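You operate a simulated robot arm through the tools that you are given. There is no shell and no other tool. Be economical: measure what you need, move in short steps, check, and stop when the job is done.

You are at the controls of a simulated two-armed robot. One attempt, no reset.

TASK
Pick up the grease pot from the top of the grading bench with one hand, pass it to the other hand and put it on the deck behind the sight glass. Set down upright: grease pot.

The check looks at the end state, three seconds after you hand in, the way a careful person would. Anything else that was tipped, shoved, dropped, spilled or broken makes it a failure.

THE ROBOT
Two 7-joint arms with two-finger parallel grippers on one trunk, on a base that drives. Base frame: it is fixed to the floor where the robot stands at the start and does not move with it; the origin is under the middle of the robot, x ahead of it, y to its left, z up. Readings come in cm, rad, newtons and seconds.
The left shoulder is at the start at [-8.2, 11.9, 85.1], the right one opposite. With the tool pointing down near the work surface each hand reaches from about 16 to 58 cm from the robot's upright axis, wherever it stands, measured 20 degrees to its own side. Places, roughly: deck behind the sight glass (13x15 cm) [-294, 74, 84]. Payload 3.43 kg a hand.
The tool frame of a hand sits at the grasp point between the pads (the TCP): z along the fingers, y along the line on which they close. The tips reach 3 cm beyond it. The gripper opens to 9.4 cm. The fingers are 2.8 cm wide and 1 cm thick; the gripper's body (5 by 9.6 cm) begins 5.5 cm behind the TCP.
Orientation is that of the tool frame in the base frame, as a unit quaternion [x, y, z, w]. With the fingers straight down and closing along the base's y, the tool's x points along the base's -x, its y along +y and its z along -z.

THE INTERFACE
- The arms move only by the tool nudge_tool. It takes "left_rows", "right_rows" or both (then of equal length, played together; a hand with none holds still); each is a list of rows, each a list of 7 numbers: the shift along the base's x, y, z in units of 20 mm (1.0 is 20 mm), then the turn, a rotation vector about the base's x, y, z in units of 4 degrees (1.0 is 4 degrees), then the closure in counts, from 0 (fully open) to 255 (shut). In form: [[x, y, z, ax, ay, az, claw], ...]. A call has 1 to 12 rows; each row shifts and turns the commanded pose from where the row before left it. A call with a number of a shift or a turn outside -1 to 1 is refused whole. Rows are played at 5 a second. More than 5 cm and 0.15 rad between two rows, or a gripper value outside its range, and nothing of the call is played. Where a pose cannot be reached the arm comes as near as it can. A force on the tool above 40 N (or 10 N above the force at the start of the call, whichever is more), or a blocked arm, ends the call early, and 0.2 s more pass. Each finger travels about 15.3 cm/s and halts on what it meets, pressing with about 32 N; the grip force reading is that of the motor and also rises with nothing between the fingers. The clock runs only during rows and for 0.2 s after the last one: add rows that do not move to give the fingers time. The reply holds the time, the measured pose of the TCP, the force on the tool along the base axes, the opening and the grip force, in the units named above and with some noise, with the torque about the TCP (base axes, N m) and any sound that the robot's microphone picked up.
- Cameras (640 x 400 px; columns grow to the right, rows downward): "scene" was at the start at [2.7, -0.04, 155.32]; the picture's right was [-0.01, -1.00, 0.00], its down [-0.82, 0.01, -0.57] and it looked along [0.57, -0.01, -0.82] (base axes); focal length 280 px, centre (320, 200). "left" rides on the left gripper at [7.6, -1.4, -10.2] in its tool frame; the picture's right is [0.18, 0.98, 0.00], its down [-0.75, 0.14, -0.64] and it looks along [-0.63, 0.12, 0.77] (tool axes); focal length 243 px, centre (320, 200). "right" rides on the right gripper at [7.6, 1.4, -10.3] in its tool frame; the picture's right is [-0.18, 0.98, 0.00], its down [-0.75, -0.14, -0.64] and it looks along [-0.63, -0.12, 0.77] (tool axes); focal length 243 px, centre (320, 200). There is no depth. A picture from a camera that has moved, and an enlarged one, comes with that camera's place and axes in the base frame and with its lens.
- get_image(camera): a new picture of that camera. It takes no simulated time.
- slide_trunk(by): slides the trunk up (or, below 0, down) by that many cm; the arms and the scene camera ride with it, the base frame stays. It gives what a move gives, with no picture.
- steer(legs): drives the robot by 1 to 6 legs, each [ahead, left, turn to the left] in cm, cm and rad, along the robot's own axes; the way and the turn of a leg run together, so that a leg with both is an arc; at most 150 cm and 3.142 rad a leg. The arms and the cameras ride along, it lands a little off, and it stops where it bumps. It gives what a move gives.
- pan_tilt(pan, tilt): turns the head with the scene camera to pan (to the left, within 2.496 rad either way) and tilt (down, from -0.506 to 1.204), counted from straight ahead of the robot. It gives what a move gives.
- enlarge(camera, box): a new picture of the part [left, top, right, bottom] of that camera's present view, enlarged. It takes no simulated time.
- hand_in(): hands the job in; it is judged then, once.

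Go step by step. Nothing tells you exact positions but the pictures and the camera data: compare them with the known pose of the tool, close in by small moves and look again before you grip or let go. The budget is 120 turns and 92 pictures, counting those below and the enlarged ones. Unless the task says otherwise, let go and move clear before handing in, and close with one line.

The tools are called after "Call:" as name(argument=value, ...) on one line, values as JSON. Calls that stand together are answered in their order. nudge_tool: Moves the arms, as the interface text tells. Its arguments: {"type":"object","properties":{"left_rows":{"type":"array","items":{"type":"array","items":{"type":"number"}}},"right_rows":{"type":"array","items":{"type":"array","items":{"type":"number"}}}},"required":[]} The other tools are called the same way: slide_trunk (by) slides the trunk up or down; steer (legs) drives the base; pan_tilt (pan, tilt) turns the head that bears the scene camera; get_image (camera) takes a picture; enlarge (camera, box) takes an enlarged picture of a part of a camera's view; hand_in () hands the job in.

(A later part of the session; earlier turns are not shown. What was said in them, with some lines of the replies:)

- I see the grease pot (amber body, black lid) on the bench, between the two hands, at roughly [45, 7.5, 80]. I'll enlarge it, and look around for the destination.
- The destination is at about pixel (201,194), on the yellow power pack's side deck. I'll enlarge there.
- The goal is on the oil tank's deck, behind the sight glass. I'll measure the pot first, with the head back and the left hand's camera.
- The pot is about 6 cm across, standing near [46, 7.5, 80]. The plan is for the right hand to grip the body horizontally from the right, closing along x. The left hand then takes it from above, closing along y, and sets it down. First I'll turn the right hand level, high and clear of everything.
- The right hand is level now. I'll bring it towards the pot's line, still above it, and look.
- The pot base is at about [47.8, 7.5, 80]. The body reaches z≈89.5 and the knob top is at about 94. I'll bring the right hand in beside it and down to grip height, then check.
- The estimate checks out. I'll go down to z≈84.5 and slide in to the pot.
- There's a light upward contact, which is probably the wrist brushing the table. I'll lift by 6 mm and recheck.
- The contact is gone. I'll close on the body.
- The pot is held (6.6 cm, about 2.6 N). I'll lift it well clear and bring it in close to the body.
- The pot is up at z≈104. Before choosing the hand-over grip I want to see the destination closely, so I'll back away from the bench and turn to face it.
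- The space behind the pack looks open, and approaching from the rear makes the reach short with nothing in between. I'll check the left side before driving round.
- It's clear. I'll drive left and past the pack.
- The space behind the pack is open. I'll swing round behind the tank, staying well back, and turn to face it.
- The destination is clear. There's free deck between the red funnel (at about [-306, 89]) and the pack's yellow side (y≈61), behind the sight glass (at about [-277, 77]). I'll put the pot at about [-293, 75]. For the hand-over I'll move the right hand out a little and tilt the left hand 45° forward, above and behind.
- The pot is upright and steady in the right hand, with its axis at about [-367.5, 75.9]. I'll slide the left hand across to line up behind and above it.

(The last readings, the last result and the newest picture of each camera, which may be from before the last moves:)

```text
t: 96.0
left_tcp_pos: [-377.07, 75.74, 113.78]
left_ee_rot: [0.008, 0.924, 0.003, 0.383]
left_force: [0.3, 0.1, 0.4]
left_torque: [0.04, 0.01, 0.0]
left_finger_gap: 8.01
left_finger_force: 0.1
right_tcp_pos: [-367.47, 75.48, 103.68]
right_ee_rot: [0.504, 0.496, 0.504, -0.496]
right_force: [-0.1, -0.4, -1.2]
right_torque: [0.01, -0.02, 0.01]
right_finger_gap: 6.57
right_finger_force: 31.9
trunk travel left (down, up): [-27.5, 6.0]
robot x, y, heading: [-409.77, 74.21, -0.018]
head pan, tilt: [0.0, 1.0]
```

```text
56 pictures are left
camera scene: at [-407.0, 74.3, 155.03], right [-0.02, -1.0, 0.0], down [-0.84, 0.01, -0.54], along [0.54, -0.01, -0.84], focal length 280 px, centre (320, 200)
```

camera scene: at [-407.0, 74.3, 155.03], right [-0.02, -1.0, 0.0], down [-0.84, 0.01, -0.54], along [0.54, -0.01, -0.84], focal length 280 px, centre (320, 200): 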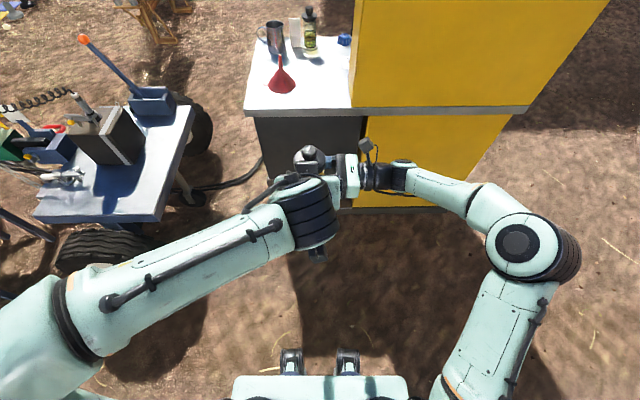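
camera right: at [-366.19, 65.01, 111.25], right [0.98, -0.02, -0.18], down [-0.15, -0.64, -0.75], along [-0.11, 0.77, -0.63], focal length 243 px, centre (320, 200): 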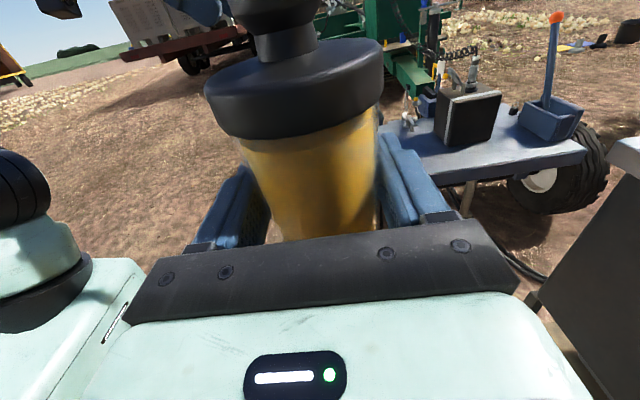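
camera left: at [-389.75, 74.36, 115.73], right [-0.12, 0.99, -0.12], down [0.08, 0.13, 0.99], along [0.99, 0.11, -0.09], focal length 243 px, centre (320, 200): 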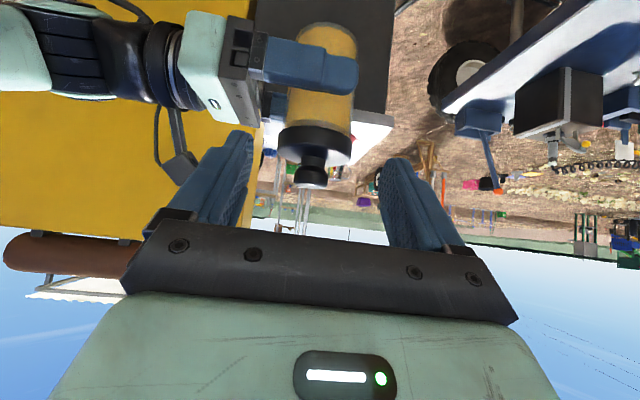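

Aligned. I'll advance along the tool axis most of the way and check.

Call:
nudge_tool(left_rows=[[0.7, 0, -0.7, 0, 0, 0, 38], [0.7, 0, -0.7, 0, 0, 0, 38], [0.7, 0, -0.7, 0, 0, 0, 38], [0.7, 0, -0.7, 0, 0, 0, 38], [0, 0, 0, 0, 0, 0, 38]])

Call:
get_image(camera="left")

Call:
get_image(camera="right")

```text
t: 97.2
left_tcp_pos: [-371.53, 75.82, 108.34]
left_ee_rot: [0.008, 0.924, 0.004, 0.383]
left_force: [-0.1, -0.5, 0.0]
left_torque: [0.0, 0.01, 0.04]
left_finger_gap: 7.99
left_finger_force: 0.0
right_tcp_pos: [-367.4, 75.3, 103.73]
right_ee_rot: [0.503, 0.497, 0.504, -0.496]
right_force: [-0.5, 0.1, -1.8]
right_torque: [0.01, -0.04, -0.01]
right_finger_gap: 6.54
right_finger_force: 32.0
trunk travel left (down, up): [-27.5, 6.0]
robot x, y, heading: [-409.57, 74.33, -0.018]
head pan, tilt: [0.0, 1.0]
```

```text
55 pictures are left
camera left: at [-384.12, 74.37, 110.18], right [-0.12, 0.99, -0.12], down [0.08, 0.13, 0.99], along [0.99, 0.11, -0.09], focal length 243 px, centre (320, 200)
```

left: 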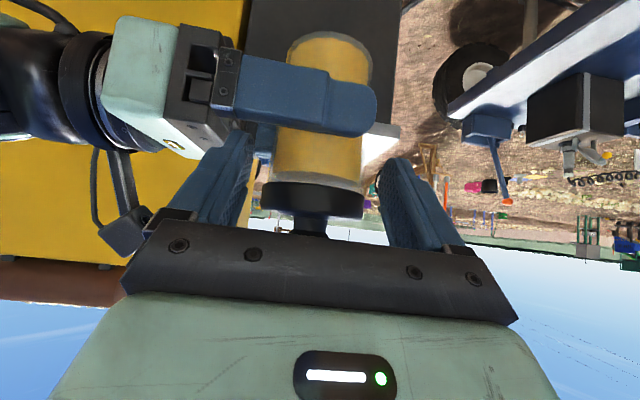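

```text
54 pictures are left
camera right: at [-366.21, 65.01, 111.26], right [0.98, -0.02, -0.18], down [-0.15, -0.64, -0.75], along [-0.11, 0.77, -0.63], focal length 243 px, centre (320, 200)
```

right: 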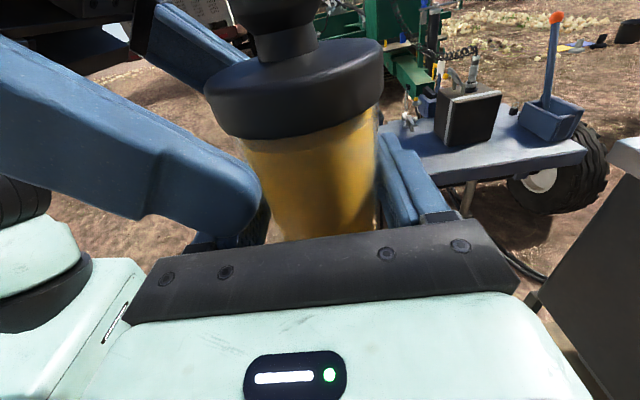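

Call:
nudge_tool(left_rows=[[0.35, 0, -0.35, 0, 0, 0, 38], [0.35, 0, -0.35, 0, 0, 0, 38], [0.35, 0, -0.35, 0, 0, 0, 38], [0.35, 0, -0.35, 0, 0, 0, 38], [0, 0, 0, 0, 0, 0, 38]])

Call:
get_image(camera="left")

Call:
get_image(camera="right")

```text
t: 98.3
left_tcp_pos: [-368.76, 76.0, 105.57]
left_ee_rot: [0.008, 0.924, 0.003, 0.383]
left_force: [-0.4, -0.3, 0.6]
left_torque: [-0.02, 0.01, -0.03]
left_finger_gap: 8.01
left_finger_force: 0.1
right_tcp_pos: [-367.52, 75.31, 103.65]
right_ee_rot: [0.504, 0.496, 0.505, -0.495]
right_force: [0.4, 0.0, -2.0]
right_torque: [-0.02, 0.02, 0.01]
right_finger_gap: 6.56
right_finger_force: 31.6
trunk travel left (down, up): [-27.5, 6.0]
robot x, y, heading: [-409.38, 74.51, -0.013]
head pan, tilt: [0.0, 1.0]
```

```text
53 pictures are left
camera left: at [-381.43, 74.48, 107.39], right [-0.12, 0.99, -0.12], down [0.08, 0.13, 0.99], along [0.99, 0.11, -0.09], focal length 243 px, centre (320, 200)
```

left: 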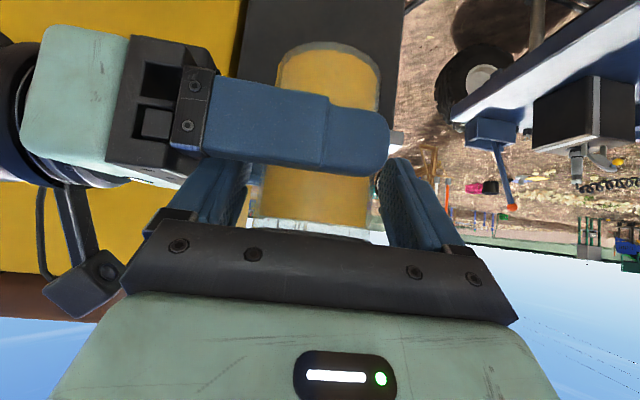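

```text
52 pictures are left
camera right: at [-366.19, 65.01, 111.25], right [0.98, -0.02, -0.18], down [-0.15, -0.64, -0.75], along [-0.11, 0.77, -0.63], focal length 243 px, centre (320, 200)
```

right: 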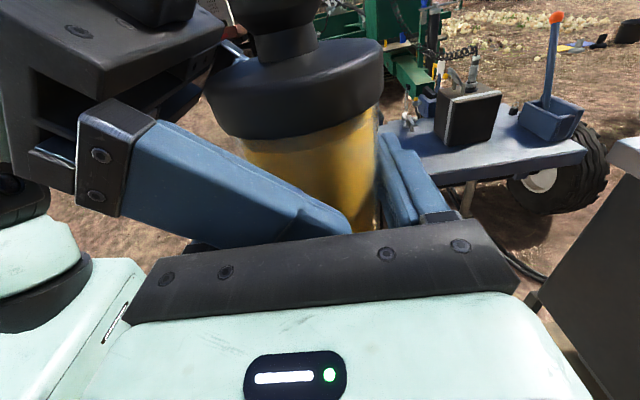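

The left fingers straddle the body without contact. I'll close the left hand slowly while the right holds.

Call:
nudge_tool(left_rows=[[0, 0, 0, 0, 0, 0, 60], [0, 0, 0, 0, 0, 0, 75], [0, 0, 0, 0, 0, 0, 100], [0, 0, 0, 0, 0, 0, 255], [0, 0, 0, 0, 0, 0, 255], [0, 0, 0, 0, 0, 0, 255]])

Call:
get_image(camera="left")

Call:
get_image(camera="right")

```text
t: 99.8
left_tcp_pos: [-368.75, 75.97, 105.56]
left_ee_rot: [0.008, 0.924, 0.004, 0.383]
left_force: [-0.8, 0.6, -0.4]
left_torque: [-0.11, 0.01, -0.24]
left_finger_gap: 6.61
left_finger_force: 32.1
right_tcp_pos: [-367.56, 75.21, 103.77]
right_ee_rot: [0.504, 0.495, 0.504, -0.496]
right_force: [-0.6, -0.8, -1.8]
right_torque: [0.13, 0.04, 0.26]
right_finger_gap: 6.54
right_finger_force: 32.0
trunk travel left (down, up): [-27.5, 6.0]
robot x, y, heading: [-409.72, 74.61, -0.019]
head pan, tilt: [0.0, 1.0]
```

```text
51 pictures are left
camera left: at [-381.42, 74.5, 107.39], right [-0.12, 0.99, -0.12], down [0.08, 0.13, 0.99], along [0.99, 0.11, -0.09], focal length 243 px, centre (320, 200)
```

left: 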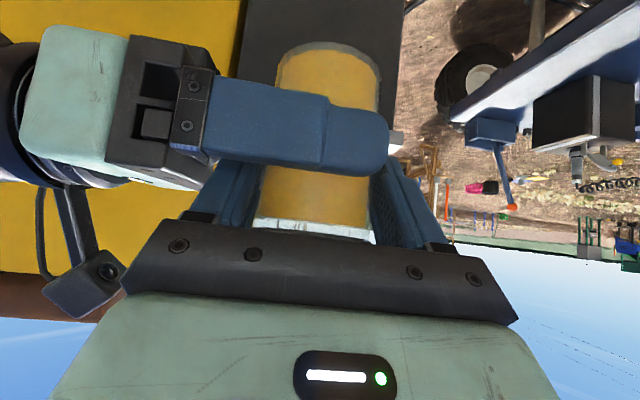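

```text
50 pictures are left
camera right: at [-366.19, 65.01, 111.25], right [0.98, -0.02, -0.18], down [-0.15, -0.64, -0.75], along [-0.11, 0.77, -0.63], focal length 243 px, centre (320, 200)
```

right: 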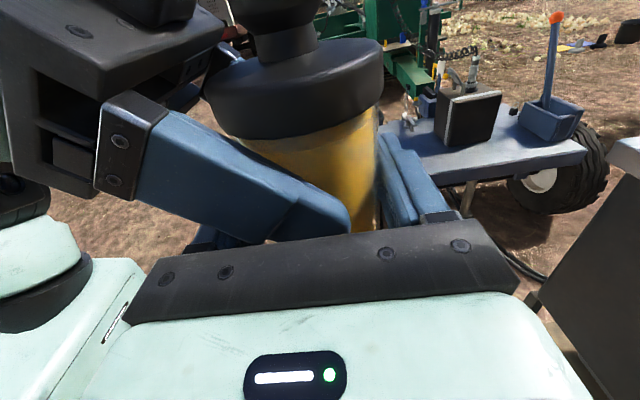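

Both hands hold the pot. I'll open the right and check the left carries the weight.

Call:
nudge_tool(right_rows=[[0, 0, 0, 0, 0, 0, 60], [0, 0, 0, 0, 0, 0, 30], [0, 0, 0, 0, 0, 0, 0], [0, 0, 0, 0, 0, 0, 0]], left_rows=[[0, 0, 0, 0, 0, 0, 255], [0, 0, 0, 0, 0, 0, 255], [0, 0, 0, 0, 0, 0, 255], [0, 0, 0, 0, 0, 0, 255]])

Call:
get_image(camera="right")

```text
t: 100.8
left_tcp_pos: [-368.73, 75.87, 105.46]
left_ee_rot: [0.007, 0.924, 0.004, 0.383]
left_force: [0.8, 0.7, 1.0]
left_torque: [0.02, 0.02, 0.02]
left_finger_gap: 6.55
left_finger_force: 32.3
right_tcp_pos: [-367.46, 75.31, 103.65]
right_ee_rot: [0.503, 0.497, 0.504, -0.496]
right_force: [0.3, 0.3, 0.3]
right_torque: [0.0, 0.01, -0.02]
right_finger_gap: 9.43
right_finger_force: 0.0
trunk travel left (down, up): [-27.5, 6.0]
robot x, y, heading: [-409.31, 74.1, -0.017]
head pan, tilt: [0.0, 1.0]
```

```text
49 pictures are left
camera right: at [-366.18, 65.01, 111.25], right [0.98, -0.02, -0.18], down [-0.15, -0.64, -0.75], along [-0.11, 0.77, -0.63], focal length 243 px, centre (320, 200)
```

right: 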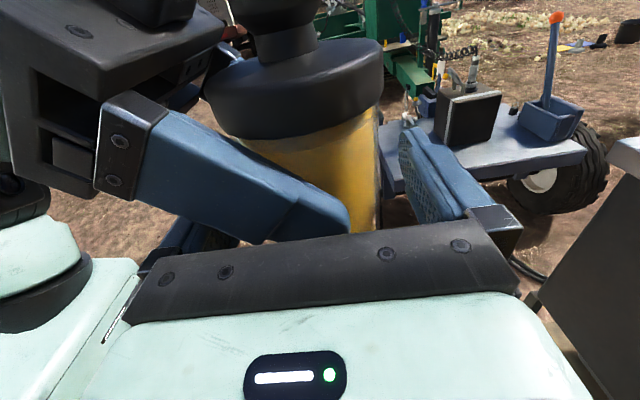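

The pot stayed in place. I'll withdraw the right hand straight out along -y.

Call:
nudge_tool(right_rows=[[0, -0.5, 0, 0, 0, 0, 0], [0, -1, 0, 0, 0, 0, 0], [0, -1, 0, 0, 0, 0, 0], [0, -1, 0, 0, 0, 0, 0], [0, -1, 0, 0, 0, 0, 0], [0, -1, 0, 0, 0, 0, 0], [0, -1, 0, 0, 0, 0, 0], [0, -1, 0, 0, 0, 0, 0], [0, 0, 0, 0, 0, 0, 0]])

Call:
get_image(camera="right")

Call:
get_image(camera="left")

Call:
get_image(camera="scene")

```text
t: 102.8
left_tcp_pos: [-368.68, 76.06, 105.5]
left_ee_rot: [0.007, 0.924, 0.002, 0.383]
left_force: [-0.1, -1.0, 0.0]
left_torque: [0.0, 0.03, -0.01]
left_finger_gap: 6.56
left_finger_force: 31.8
right_tcp_pos: [-367.41, 60.51, 103.75]
right_ee_rot: [0.505, 0.495, 0.504, -0.495]
right_force: [0.7, -0.9, 0.5]
right_torque: [-0.01, -0.01, -0.02]
right_finger_gap: 9.41
right_finger_force: 0.0
trunk travel left (down, up): [-27.5, 6.0]
robot x, y, heading: [-409.45, 74.39, -0.016]
head pan, tilt: [0.0, 1.0]
```

```text
48 pictures are left
camera right: at [-366.2, 50.09, 111.34], right [0.98, -0.02, -0.18], down [-0.15, -0.64, -0.75], along [-0.11, 0.77, -0.63], focal length 243 px, centre (320, 200)
```

right: 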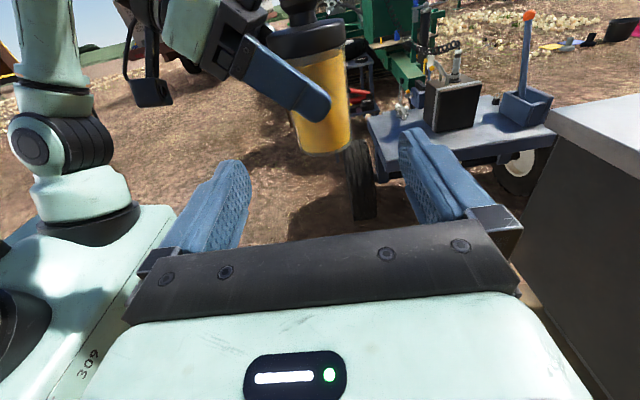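

```text
47 pictures are left
camera left: at [-381.42, 74.51, 107.38], right [-0.12, 0.99, -0.12], down [0.08, 0.13, 0.99], along [0.99, 0.11, -0.09], focal length 243 px, centre (320, 200)
```

left: 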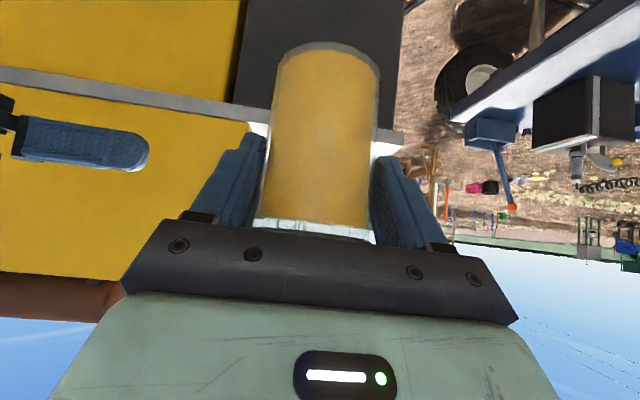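

```text
46 pictures are left
camera scene: at [-406.95, 74.31, 155.03], right [-0.02, -1.0, 0.0], down [-0.84, 0.01, -0.54], along [0.54, -0.01, -0.84], focal length 280 px, centre (320, 200)
```

scene: 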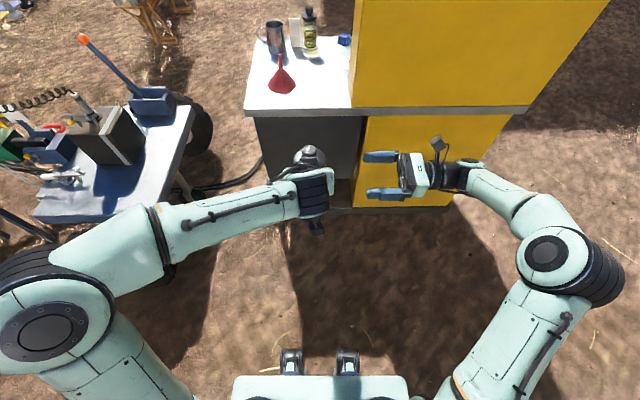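

The left hand holds the pot alone. I'll pull the right hand back towards the robot, so it stays clear of the yellow panel when I drive in.

Call:
nudge_tool(right_rows=[[0, -1, 0, 0, 0, 0, 0], [0, -1, 0, 0, 0, 0, 0], [-1, -0.5, 0, 0, 0, 0, 0], [-1, 0, 0, 0, 0, 0, 0], [-1, 0, 0, 0, 0, 0, 0], [-1, 0, 0, 0, 0, 0, 0], [-1, 0, 0, 0, 0, 0, 0], [-1, 0, 0, 0, 0, 0, 0], [-1, 0, 0, 0, 0, 0, 0], [-1, 0, 0, 0, 0, 0, 0], [0, 0, 0, 0, 0, 0, 0]])

Call:
get_image(camera="scene")

```text
t: 105.2
left_tcp_pos: [-368.52, 75.96, 105.53]
left_ee_rot: [0.007, 0.924, 0.003, 0.383]
left_force: [-0.1, -0.1, 0.1]
left_torque: [0.02, -0.01, -0.01]
left_finger_gap: 6.57
left_finger_force: 32.1
right_tcp_pos: [-383.35, 55.3, 103.59]
right_ee_rot: [0.504, 0.496, 0.504, -0.496]
right_force: [0.5, 0.7, 0.1]
right_torque: [0.0, 0.0, 0.03]
right_finger_gap: 9.38
right_finger_force: 0.0
trunk travel left (down, up): [-27.5, 6.0]
robot x, y, heading: [-409.73, 74.52, -0.019]
head pan, tilt: [0.0, 1.0]
```

```text
45 pictures are left
camera scene: at [-406.93, 74.29, 155.03], right [-0.02, -1.0, 0.0], down [-0.84, 0.01, -0.54], along [0.54, -0.01, -0.84], focal length 280 px, centre (320, 200)
```

scene: 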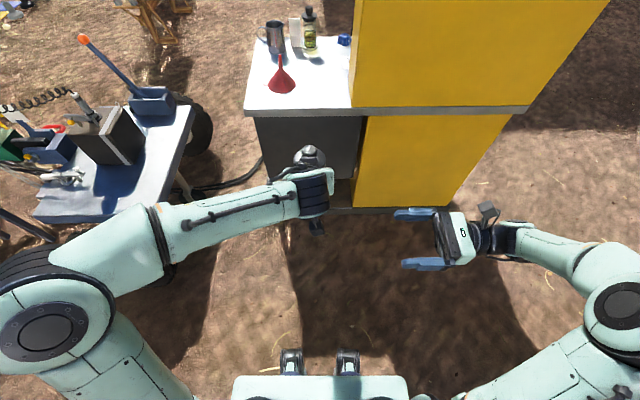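

Now I'll drive in toward the deck, in two parts.

Call:
steer(legs=[[38, 0, 0.018]])

Call:
pan_tilt(pan=0.0, tilt=0.85)

Call:
get_image(camera="scene")

Call:
get_image(camera="left")

```text
t: 107.6
left_tcp_pos: [-330.5, 76.27, 105.53]
left_ee_rot: [0.0, 0.924, 0.006, 0.383]
left_force: [0.0, 0.9, -0.8]
left_torque: [0.02, 0.04, -0.06]
left_finger_gap: 6.58
left_finger_force: 32.0
right_tcp_pos: [-344.71, 55.49, 103.64]
right_ee_rot: [0.501, 0.499, 0.5, -0.5]
right_force: [0.8, 0.6, -0.4]
right_torque: [0.04, 0.02, 0.01]
right_finger_gap: 9.38
right_finger_force: 0.1
trunk travel left (down, up): [-27.5, 6.0]
robot x, y, heading: [-371.28, 73.97, -0.002]
head pan, tilt: [0.0, 1.0]
```

```text
t: 108.3
left_tcp_pos: [-330.49, 76.24, 105.62]
left_ee_rot: [0.001, 0.924, 0.005, 0.382]
left_force: [-0.3, -0.6, -0.4]
left_torque: [-0.04, 0.01, -0.01]
left_finger_gap: 6.58
left_finger_force: 32.1
right_tcp_pos: [-344.82, 55.49, 103.63]
right_ee_rot: [0.5, 0.5, 0.5, -0.5]
right_force: [-0.2, -0.5, -0.4]
right_torque: [-0.01, 0.02, 0.01]
right_finger_gap: 9.41
right_finger_force: 0.0
trunk travel left (down, up): [-27.5, 6.0]
robot x, y, heading: [-371.16, 73.75, -0.0]
head pan, tilt: [0.0, 0.85]
```

```text
44 pictures are left
camera scene: at [-367.87, 74.02, 156.14], right [0.0, -1.0, 0.0], down [-0.75, 0.0, -0.66], along [0.66, 0.0, -0.75], focal length 280 px, centre (320, 200)
```

scene: 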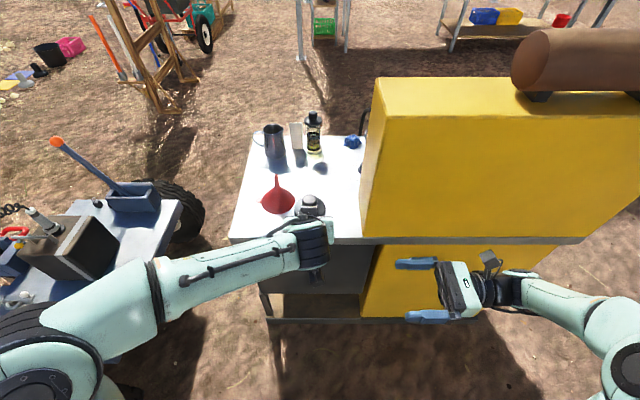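

```text
43 pictures are left
camera left: at [-343.21, 74.66, 107.38], right [-0.14, 0.98, -0.12], down [0.08, 0.13, 0.99], along [0.99, 0.12, -0.09], focal length 243 px, centre (320, 200)
```

left: 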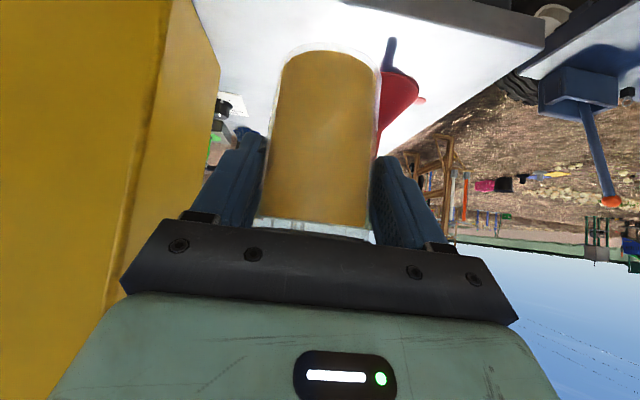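

Call:
enlarge(camera="scene", box=[225, 100, 385, 250])

```text
2.67 times, centred on (305, 175) of scene
camera zoom: at [-367.87, 74.02, 156.14], right [0.0, -1.0, 0.0], down [-0.75, 0.0, -0.66], along [0.66, 0.0, -0.75], focal length 747 px, centre (360, 267)
```

zoom: 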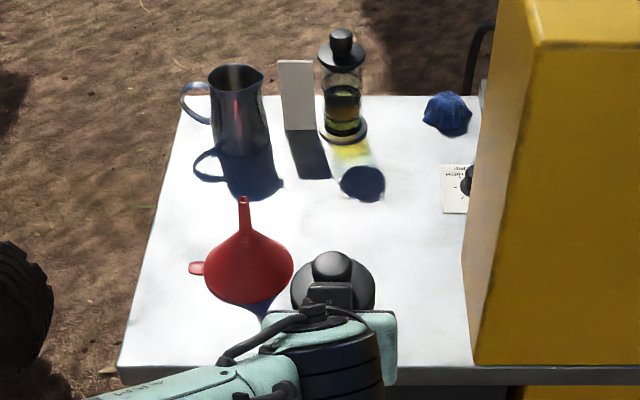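

Positions agree with before: sight glass at about [-276.5, 76.6], funnel at about [-305, 88], and the target spot is free. I'll drive 17 cm more.

Call:
steer(legs=[[17, -0.5, 0]])

Call:
get_image(camera="scene")

Call:
get_image(camera="left")

```text
t: 109.7
left_tcp_pos: [-313.75, 75.99, 105.41]
left_ee_rot: [-0.002, 0.924, 0.007, 0.382]
left_force: [-0.4, -0.8, -2.2]
left_torque: [0.04, 0.03, -0.02]
left_finger_gap: 6.56
left_finger_force: 31.9
right_tcp_pos: [-327.87, 55.12, 103.54]
right_ee_rot: [-0.5, -0.5, -0.499, 0.501]
right_force: [-0.2, -0.3, 0.5]
right_torque: [0.0, -0.01, -0.01]
right_finger_gap: 9.4
right_finger_force: 0.0
trunk travel left (down, up): [-27.5, 6.0]
robot x, y, heading: [-354.62, 73.33, 0.001]
head pan, tilt: [0.0, 0.85]
```

```text
41 pictures are left
camera scene: at [-351.0, 73.56, 156.14], right [0.0, -1.0, 0.0], down [-0.75, 0.0, -0.66], along [0.66, 0.0, -0.75], focal length 280 px, centre (320, 200)
```

scene: 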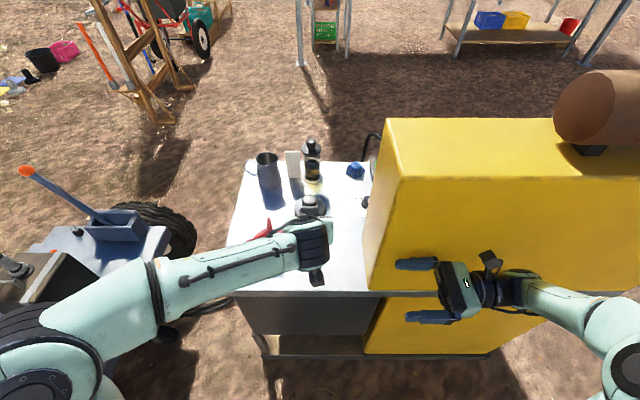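

```text
40 pictures are left
camera left: at [-326.37, 74.27, 107.38], right [-0.14, 0.98, -0.12], down [0.08, 0.13, 0.99], along [0.99, 0.13, -0.09], focal length 243 px, centre (320, 200)
```

left: 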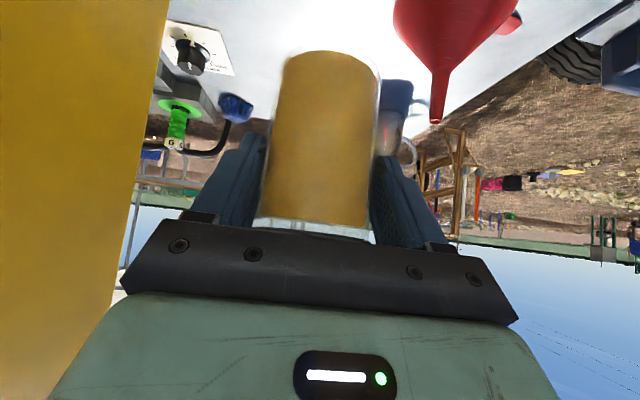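

I'll extend the left arm forward over the target spot, staying high.

Call:
nudge_tool(left_rows=[[0.95, -0.05, 0, 0, 0, 0, 255], [0.95, -0.05, 0, 0, 0, 0, 255], [0.95, -0.05, 0, 0, 0, 0, 255], [0.95, -0.05, 0, 0, 0, 0, 255], [0.95, -0.05, 0, 0, 0, 0, 255], [0.95, -0.05, 0, 0, 0, 0, 255], [0.95, -0.05, 0, 0, 0, 0, 255], [0.95, -0.05, 0, 0, 0, 0, 255], [0.95, -0.05, 0, 0, 0, 0, 255], [0.95, 0, 0, 0, 0, 0, 255], [0, 0, 0, 0, 0, 0, 255]])

Call:
get_image(camera="scene")

Call:
get_image(camera="left")

Call:
get_image(camera="right")

```text
t: 112.1
left_tcp_pos: [-294.68, 75.14, 105.45]
left_ee_rot: [-0.002, 0.924, 0.007, 0.383]
left_force: [-0.1, 0.7, -2.3]
left_torque: [-0.02, 0.02, 0.02]
left_finger_gap: 6.55
left_finger_force: 31.7
right_tcp_pos: [-328.01, 55.0, 103.68]
right_ee_rot: [-0.5, -0.5, -0.499, 0.501]
right_force: [-0.3, 0.7, -0.2]
right_torque: [0.01, 0.03, 0.01]
right_finger_gap: 9.43
right_finger_force: 0.0
trunk travel left (down, up): [-27.5, 6.0]
robot x, y, heading: [-354.36, 73.62, 0.007]
head pan, tilt: [0.0, 0.85]
```

```text
39 pictures are left
camera scene: at [-351.1, 73.58, 156.15], right [0.0, -1.0, 0.0], down [-0.75, 0.0, -0.66], along [0.66, 0.0, -0.75], focal length 280 px, centre (320, 200)
```

scene: 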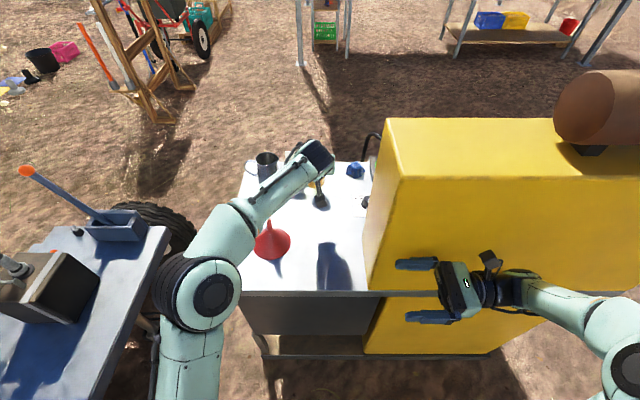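

```text
38 pictures are left
camera left: at [-307.36, 73.51, 107.36], right [-0.14, 0.98, -0.12], down [0.08, 0.13, 0.99], along [0.99, 0.13, -0.09], focal length 243 px, centre (320, 200)
```

left: 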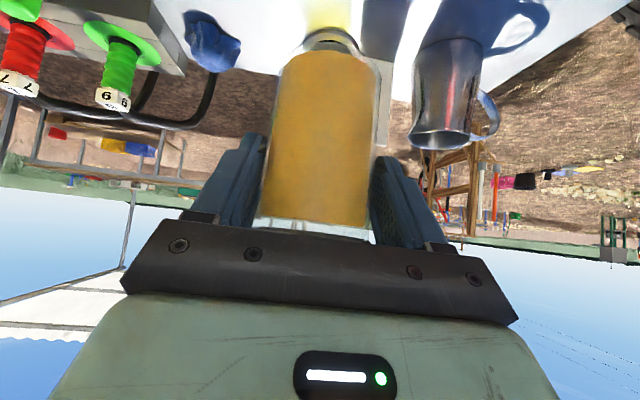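

```text
37 pictures are left
camera right: at [-326.51, 44.79, 111.22], right [0.98, 0.0, -0.18], down [-0.14, -0.64, -0.75], along [-0.12, 0.77, -0.63], focal length 243 px, centre (320, 200)
```

right: 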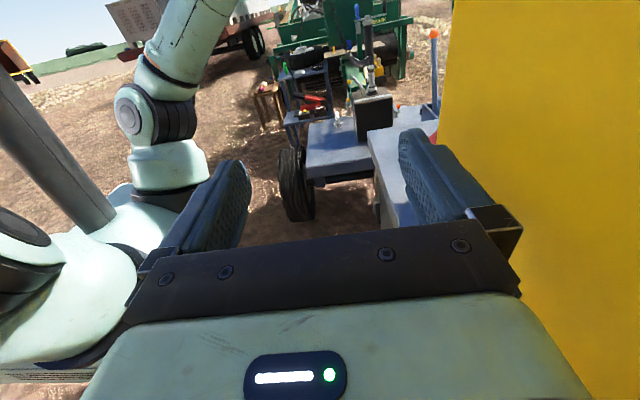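

The arm passes well clear of the funnel and jug. I'll lower 12 cm, then check.

Call:
nudge_tool(left_rows=[[0, 0, -0.9, 0, 0, 0, 255], [0, 0, -0.9, 0, 0, 0, 255], [0, 0, -0.9, 0, 0, 0, 255], [0, 0, -0.9, 0, 0, 0, 255], [0, 0, -0.9, 0, 0, 0, 255], [0, 0, -0.9, 0, 0, 0, 255], [0, 0, -0.6, 0, 0, 0, 255], [0, 0, 0, 0, 0, 0, 255]])

Call:
get_image(camera="left")

Call:
enlarge(camera="scene", box=[140, 120, 400, 310])

```text
t: 113.9
left_tcp_pos: [-294.62, 75.1, 93.54]
left_ee_rot: [0.0, 0.924, 0.006, 0.383]
left_force: [-0.2, 0.1, -1.9]
left_torque: [0.0, 0.02, -0.01]
left_finger_gap: 6.57
left_finger_force: 31.8
right_tcp_pos: [-327.99, 55.06, 103.58]
right_ee_rot: [0.499, 0.501, 0.5, -0.501]
right_force: [0.2, 0.4, -0.4]
right_torque: [0.02, -0.01, 0.02]
right_finger_gap: 9.39
right_finger_force: 0.0
trunk travel left (down, up): [-27.5, 6.0]
robot x, y, heading: [-354.27, 73.56, 0.007]
head pan, tilt: [0.0, 0.85]
```

```text
36 pictures are left
camera left: at [-307.32, 73.46, 95.43], right [-0.14, 0.98, -0.12], down [0.08, 0.13, 0.99], along [0.99, 0.13, -0.09], focal length 243 px, centre (320, 200)
```

left: 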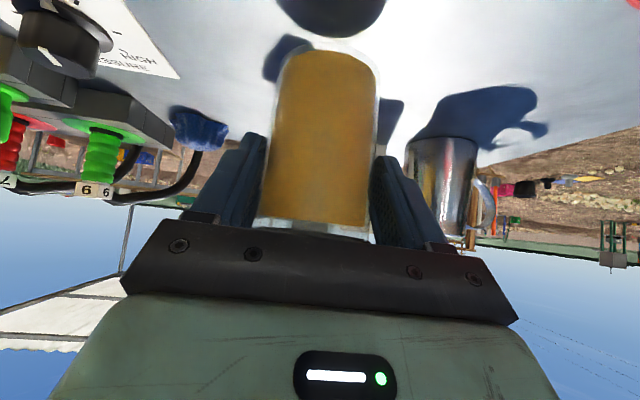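

```text
2.11 times, centred on (270, 215) of scene
camera zoom: at [-351.07, 73.57, 156.15], right [0.0, -1.0, 0.0], down [-0.75, 0.0, -0.66], along [0.66, 0.0, -0.75], focal length 590 px, centre (425, 168)
```

zoom: 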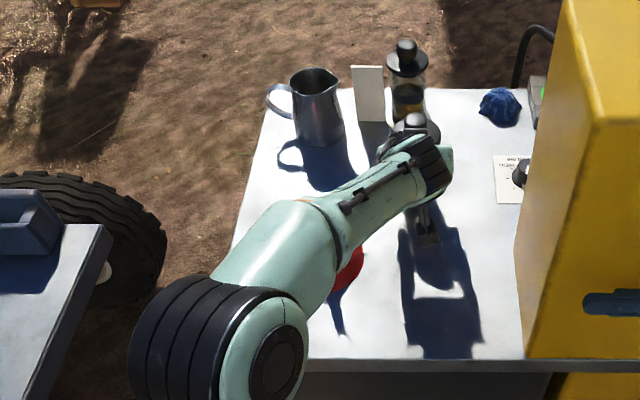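

The view suggests the forearm could be above the funnel spout, so I'll check its height from the right camera before lowering on.

Call:
get_image(camera="right")

```text
34 pictures are left
camera right: at [-326.49, 44.79, 111.22], right [0.98, 0.0, -0.18], down [-0.14, -0.64, -0.75], along [-0.12, 0.77, -0.63], focal length 243 px, centre (320, 200)
```

right: 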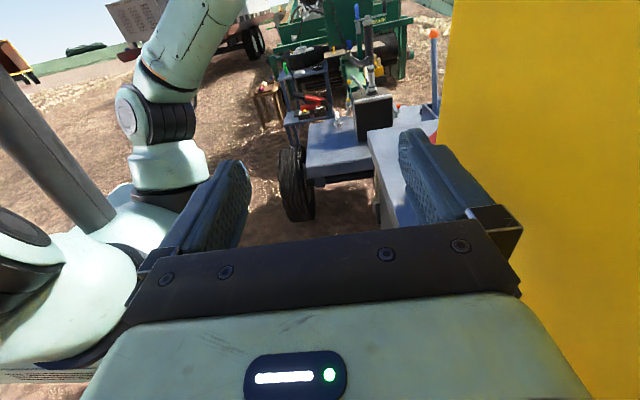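

The forearm stays above z≈110, and the funnel tip is at 97, so it's clear. I'll lower in small steps until touch.

Call:
nudge_tool(left_rows=[[0, 0, -0.4, 0, 0, 0, 255], [0, 0, -0.4, 0, 0, 0, 255], [0, 0, -0.2, 0, 0, 0, 255], [0, 0, 0, 0, 0, 0, 255]])

Call:
get_image(camera="left")

```text
t: 114.9
left_tcp_pos: [-294.6, 75.04, 91.66]
left_ee_rot: [-0.001, 0.924, 0.007, 0.383]
left_force: [0.2, 0.0, -2.0]
left_torque: [0.02, 0.0, -0.02]
left_finger_gap: 6.58
left_finger_force: 32.0
right_tcp_pos: [-327.94, 55.11, 103.64]
right_ee_rot: [0.499, 0.501, 0.5, -0.5]
right_force: [0.3, -0.5, 0.9]
right_torque: [0.0, -0.01, 0.01]
right_finger_gap: 9.41
right_finger_force: 0.2
trunk travel left (down, up): [-27.5, 6.0]
robot x, y, heading: [-354.56, 73.47, 0.003]
head pan, tilt: [0.0, 0.85]
```

```text
33 pictures are left
camera left: at [-307.35, 73.42, 93.42], right [-0.14, 0.98, -0.12], down [0.08, 0.13, 0.99], along [0.99, 0.13, -0.09], focal length 243 px, centre (320, 200)
```

left: 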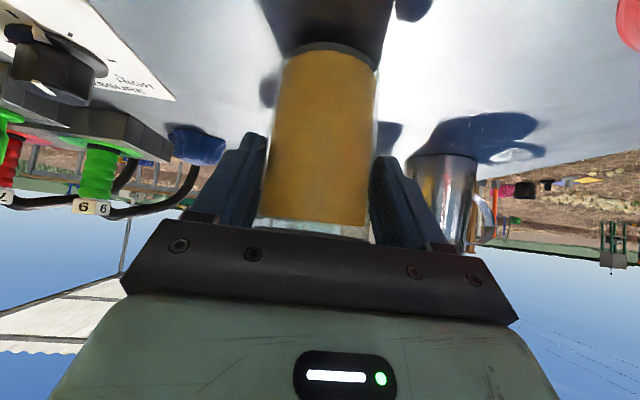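

Call:
nudge_tool(left_rows=[[0, 0, -0.1, 0, 0, 0, 255], [0, 0, -0.1, 0, 0, 0, 255], [0, 0, 0, 0, 0, 0, 255]])

Call:
nudge_tool(left_rows=[[0, 0, -0.1, 0, 0, 0, 255], [0, 0, 0, 0, 0, 0, 255]])

Call:
enlarge(camera="left", box=[220, 0, 420, 120])

```text
t: 115.7
left_tcp_pos: [-294.69, 75.03, 91.12]
left_ee_rot: [-0.002, 0.924, 0.008, 0.382]
left_force: [0.1, -0.5, -2.5]
left_torque: [0.0, 0.04, 0.01]
left_finger_gap: 6.55
left_finger_force: 32.4
right_tcp_pos: [-327.96, 55.02, 103.64]
right_ee_rot: [-0.499, -0.501, -0.499, 0.501]
right_force: [0.9, -0.1, -0.7]
right_torque: [0.0, -0.02, -0.04]
right_finger_gap: 9.41
right_finger_force: 0.1
trunk travel left (down, up): [-27.5, 6.0]
robot x, y, heading: [-354.4, 73.61, 0.006]
head pan, tilt: [0.0, 0.85]
```

```text
t: 116.3
left_tcp_pos: [-294.68, 74.93, 91.06]
left_ee_rot: [-0.002, 0.924, 0.007, 0.383]
left_force: [0.3, -0.1, 3.0]
left_torque: [-0.11, -0.01, 0.04]
left_finger_gap: 6.55
left_finger_force: 32.1
right_tcp_pos: [-327.95, 55.15, 103.59]
right_ee_rot: [0.498, 0.501, 0.5, -0.501]
right_force: [0.0, 0.6, 0.0]
right_torque: [0.01, -0.01, -0.02]
right_finger_gap: 9.4
right_finger_force: 0.0
trunk travel left (down, up): [-27.5, 6.0]
robot x, y, heading: [-354.36, 73.37, 0.007]
head pan, tilt: [0.0, 0.85]
```

```text
3.20 times, centred on (320, 60) of left
camera zoom: at [-307.35, 73.42, 92.89], right [-0.14, 0.98, -0.12], down [0.08, 0.13, 0.99], along [0.99, 0.13, -0.09], focal length 776 px, centre (320, 648)
```

zoom: 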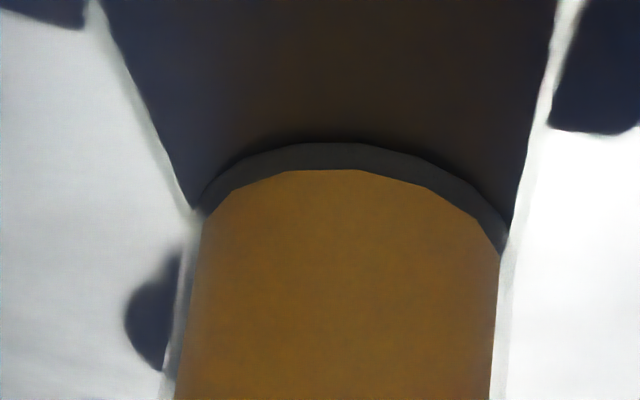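

It's touching down: the force went from -2.2 to +3 N. I'll release gently.

Call:
nudge_tool(left_rows=[[0, 0, 0, 0, 0, 0, 70], [0, 0, 0, 0, 0, 0, 50], [0, 0, 0, 0, 0, 0, 30], [0, 0, 0, 0, 0, 0, 20], [0, 0, 0, 0, 0, 0, 20]])

Call:
get_image(camera="left")

```text
t: 117.5
left_tcp_pos: [-294.73, 75.09, 90.91]
left_ee_rot: [-0.001, 0.924, 0.006, 0.382]
left_force: [-0.6, 0.2, -0.6]
left_torque: [-0.01, 0.0, -0.01]
left_finger_gap: 8.7
left_finger_force: 0.1
right_tcp_pos: [-327.92, 55.16, 103.73]
right_ee_rot: [0.5, 0.5, 0.501, -0.499]
right_force: [-0.7, -0.4, -0.4]
right_torque: [0.03, -0.02, -0.03]
right_finger_gap: 9.39
right_finger_force: 0.1
trunk travel left (down, up): [-27.5, 6.0]
robot x, y, heading: [-354.55, 73.77, 0.002]
head pan, tilt: [0.0, 0.85]
```

```text
31 pictures are left
camera left: at [-307.37, 73.41, 92.81], right [-0.14, 0.98, -0.12], down [0.08, 0.13, 0.99], along [0.99, 0.13, -0.09], focal length 243 px, centre (320, 200)
```

left: 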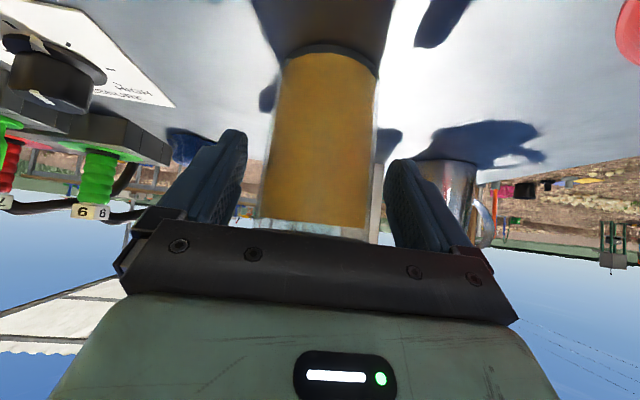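

The pot stands free and upright. I'll retract along the tool axis.

Call:
nudge_tool(left_rows=[[-0.4, 0, 0.4, 0, 0, 0, 20], [-0.7, 0, 0.7, 0, 0, 0, 20], [-0.7, 0, 0.7, 0, 0, 0, 20], [-0.7, 0, 0.7, 0, 0, 0, 20], [-0.7, 0, 0.7, 0, 0, 0, 20], [-0.7, 0, 0.7, 0, 0, 0, 20], [-0.7, 0, 0.7, 0, 0, 0, 20], [-0.7, 0, 0.7, 0, 0, 0, 20], [-0.9, 0, 0.4, 0, 0, 0, 20], [-0.9, 0, 0.4, 0, 0, 0, 20], [-0.9, 0, 0, 0, 0, 0, 20], [-0.9, 0, 0, 0, 0, 0, 20]])

Call:
get_image(camera="scene")

Call:
get_image(camera="left")

```text
t: 120.1
left_tcp_pos: [-312.54, 75.07, 103.22]
left_ee_rot: [-0.002, 0.924, 0.007, 0.383]
left_force: [-0.9, -0.3, 0.4]
left_torque: [0.01, 0.02, 0.01]
left_finger_gap: 8.68
left_finger_force: 0.0
right_tcp_pos: [-328.01, 55.05, 103.7]
right_ee_rot: [0.5, 0.501, 0.499, -0.501]
right_force: [0.2, -0.5, 0.1]
right_torque: [0.0, -0.01, -0.04]
right_finger_gap: 9.38
right_finger_force: 0.0
trunk travel left (down, up): [-27.5, 6.0]
robot x, y, heading: [-354.39, 73.73, 0.003]
head pan, tilt: [0.0, 0.85]
```

```text
30 pictures are left
camera scene: at [-351.12, 73.58, 156.15], right [0.0, -1.0, 0.0], down [-0.75, 0.0, -0.66], along [0.66, 0.0, -0.75], focal length 280 px, centre (320, 200)
```

scene: 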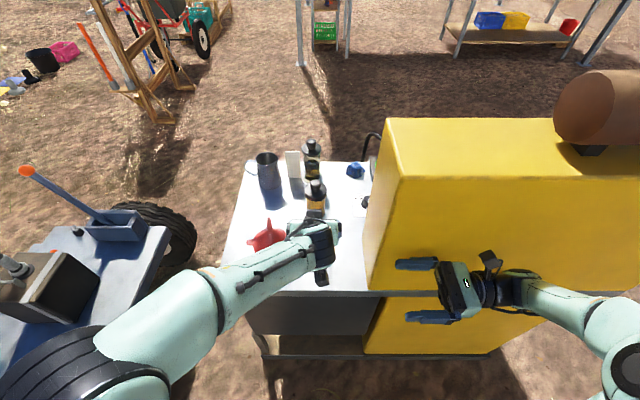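

```text
29 pictures are left
camera left: at [-325.26, 73.34, 104.96], right [-0.14, 0.98, -0.12], down [0.08, 0.13, 0.99], along [0.99, 0.13, -0.09], focal length 243 px, centre (320, 200)
```

left: 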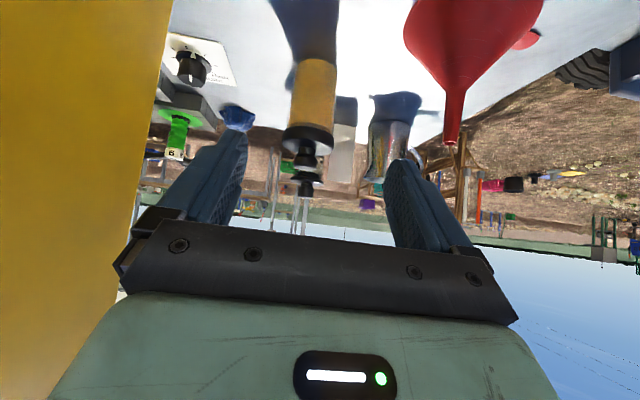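

The pot stands in line behind the sight glass. I'll back off and do a final check.

Call:
steer(legs=[[-35, 0, 0]])

Call:
enlarge(camera="scene", box=[220, 80, 400, 240])

```text
t: 122.4
left_tcp_pos: [-347.58, 74.6, 103.04]
left_ee_rot: [0.001, 0.924, 0.006, 0.383]
left_force: [0.6, 0.5, 0.4]
left_torque: [-0.02, 0.02, 0.01]
left_finger_gap: 8.67
left_finger_force: 0.0
right_tcp_pos: [-363.13, 54.83, 103.72]
right_ee_rot: [0.501, 0.5, 0.5, -0.5]
right_force: [-0.2, 0.1, 0.5]
right_torque: [-0.03, 0.0, -0.03]
right_finger_gap: 9.37
right_finger_force: 0.2
trunk travel left (down, up): [-27.5, 6.0]
robot x, y, heading: [-389.32, 73.53, -0.005]
head pan, tilt: [0.0, 0.85]
```

```text
2.50 times, centred on (310, 160) of scene
camera zoom: at [-386.18, 73.52, 156.15], right [0.0, -1.0, 0.0], down [-0.75, 0.0, -0.66], along [0.66, 0.0, -0.75], focal length 700 px, centre (345, 300)
```

zoom: 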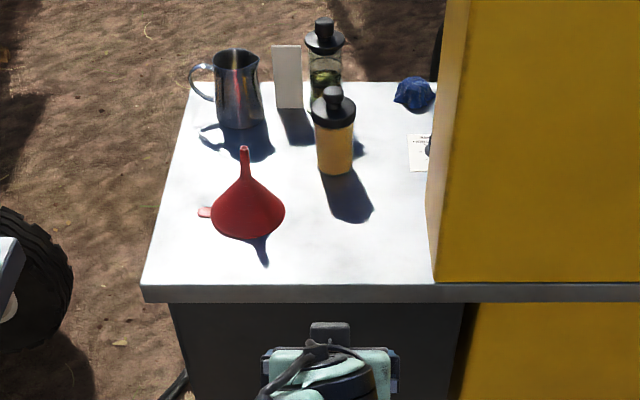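

The pot stands upright at about [-292.5, 75], behind the sight glass. Nothing else has moved and both hands are clear, so I'm handing in.

Call:
hand_in()

```text
The job is handed in.
```

The grease pot was picked up with the right hand, passed to the left and set upright on the deck behind the sight glass. Nothing else was disturbed.
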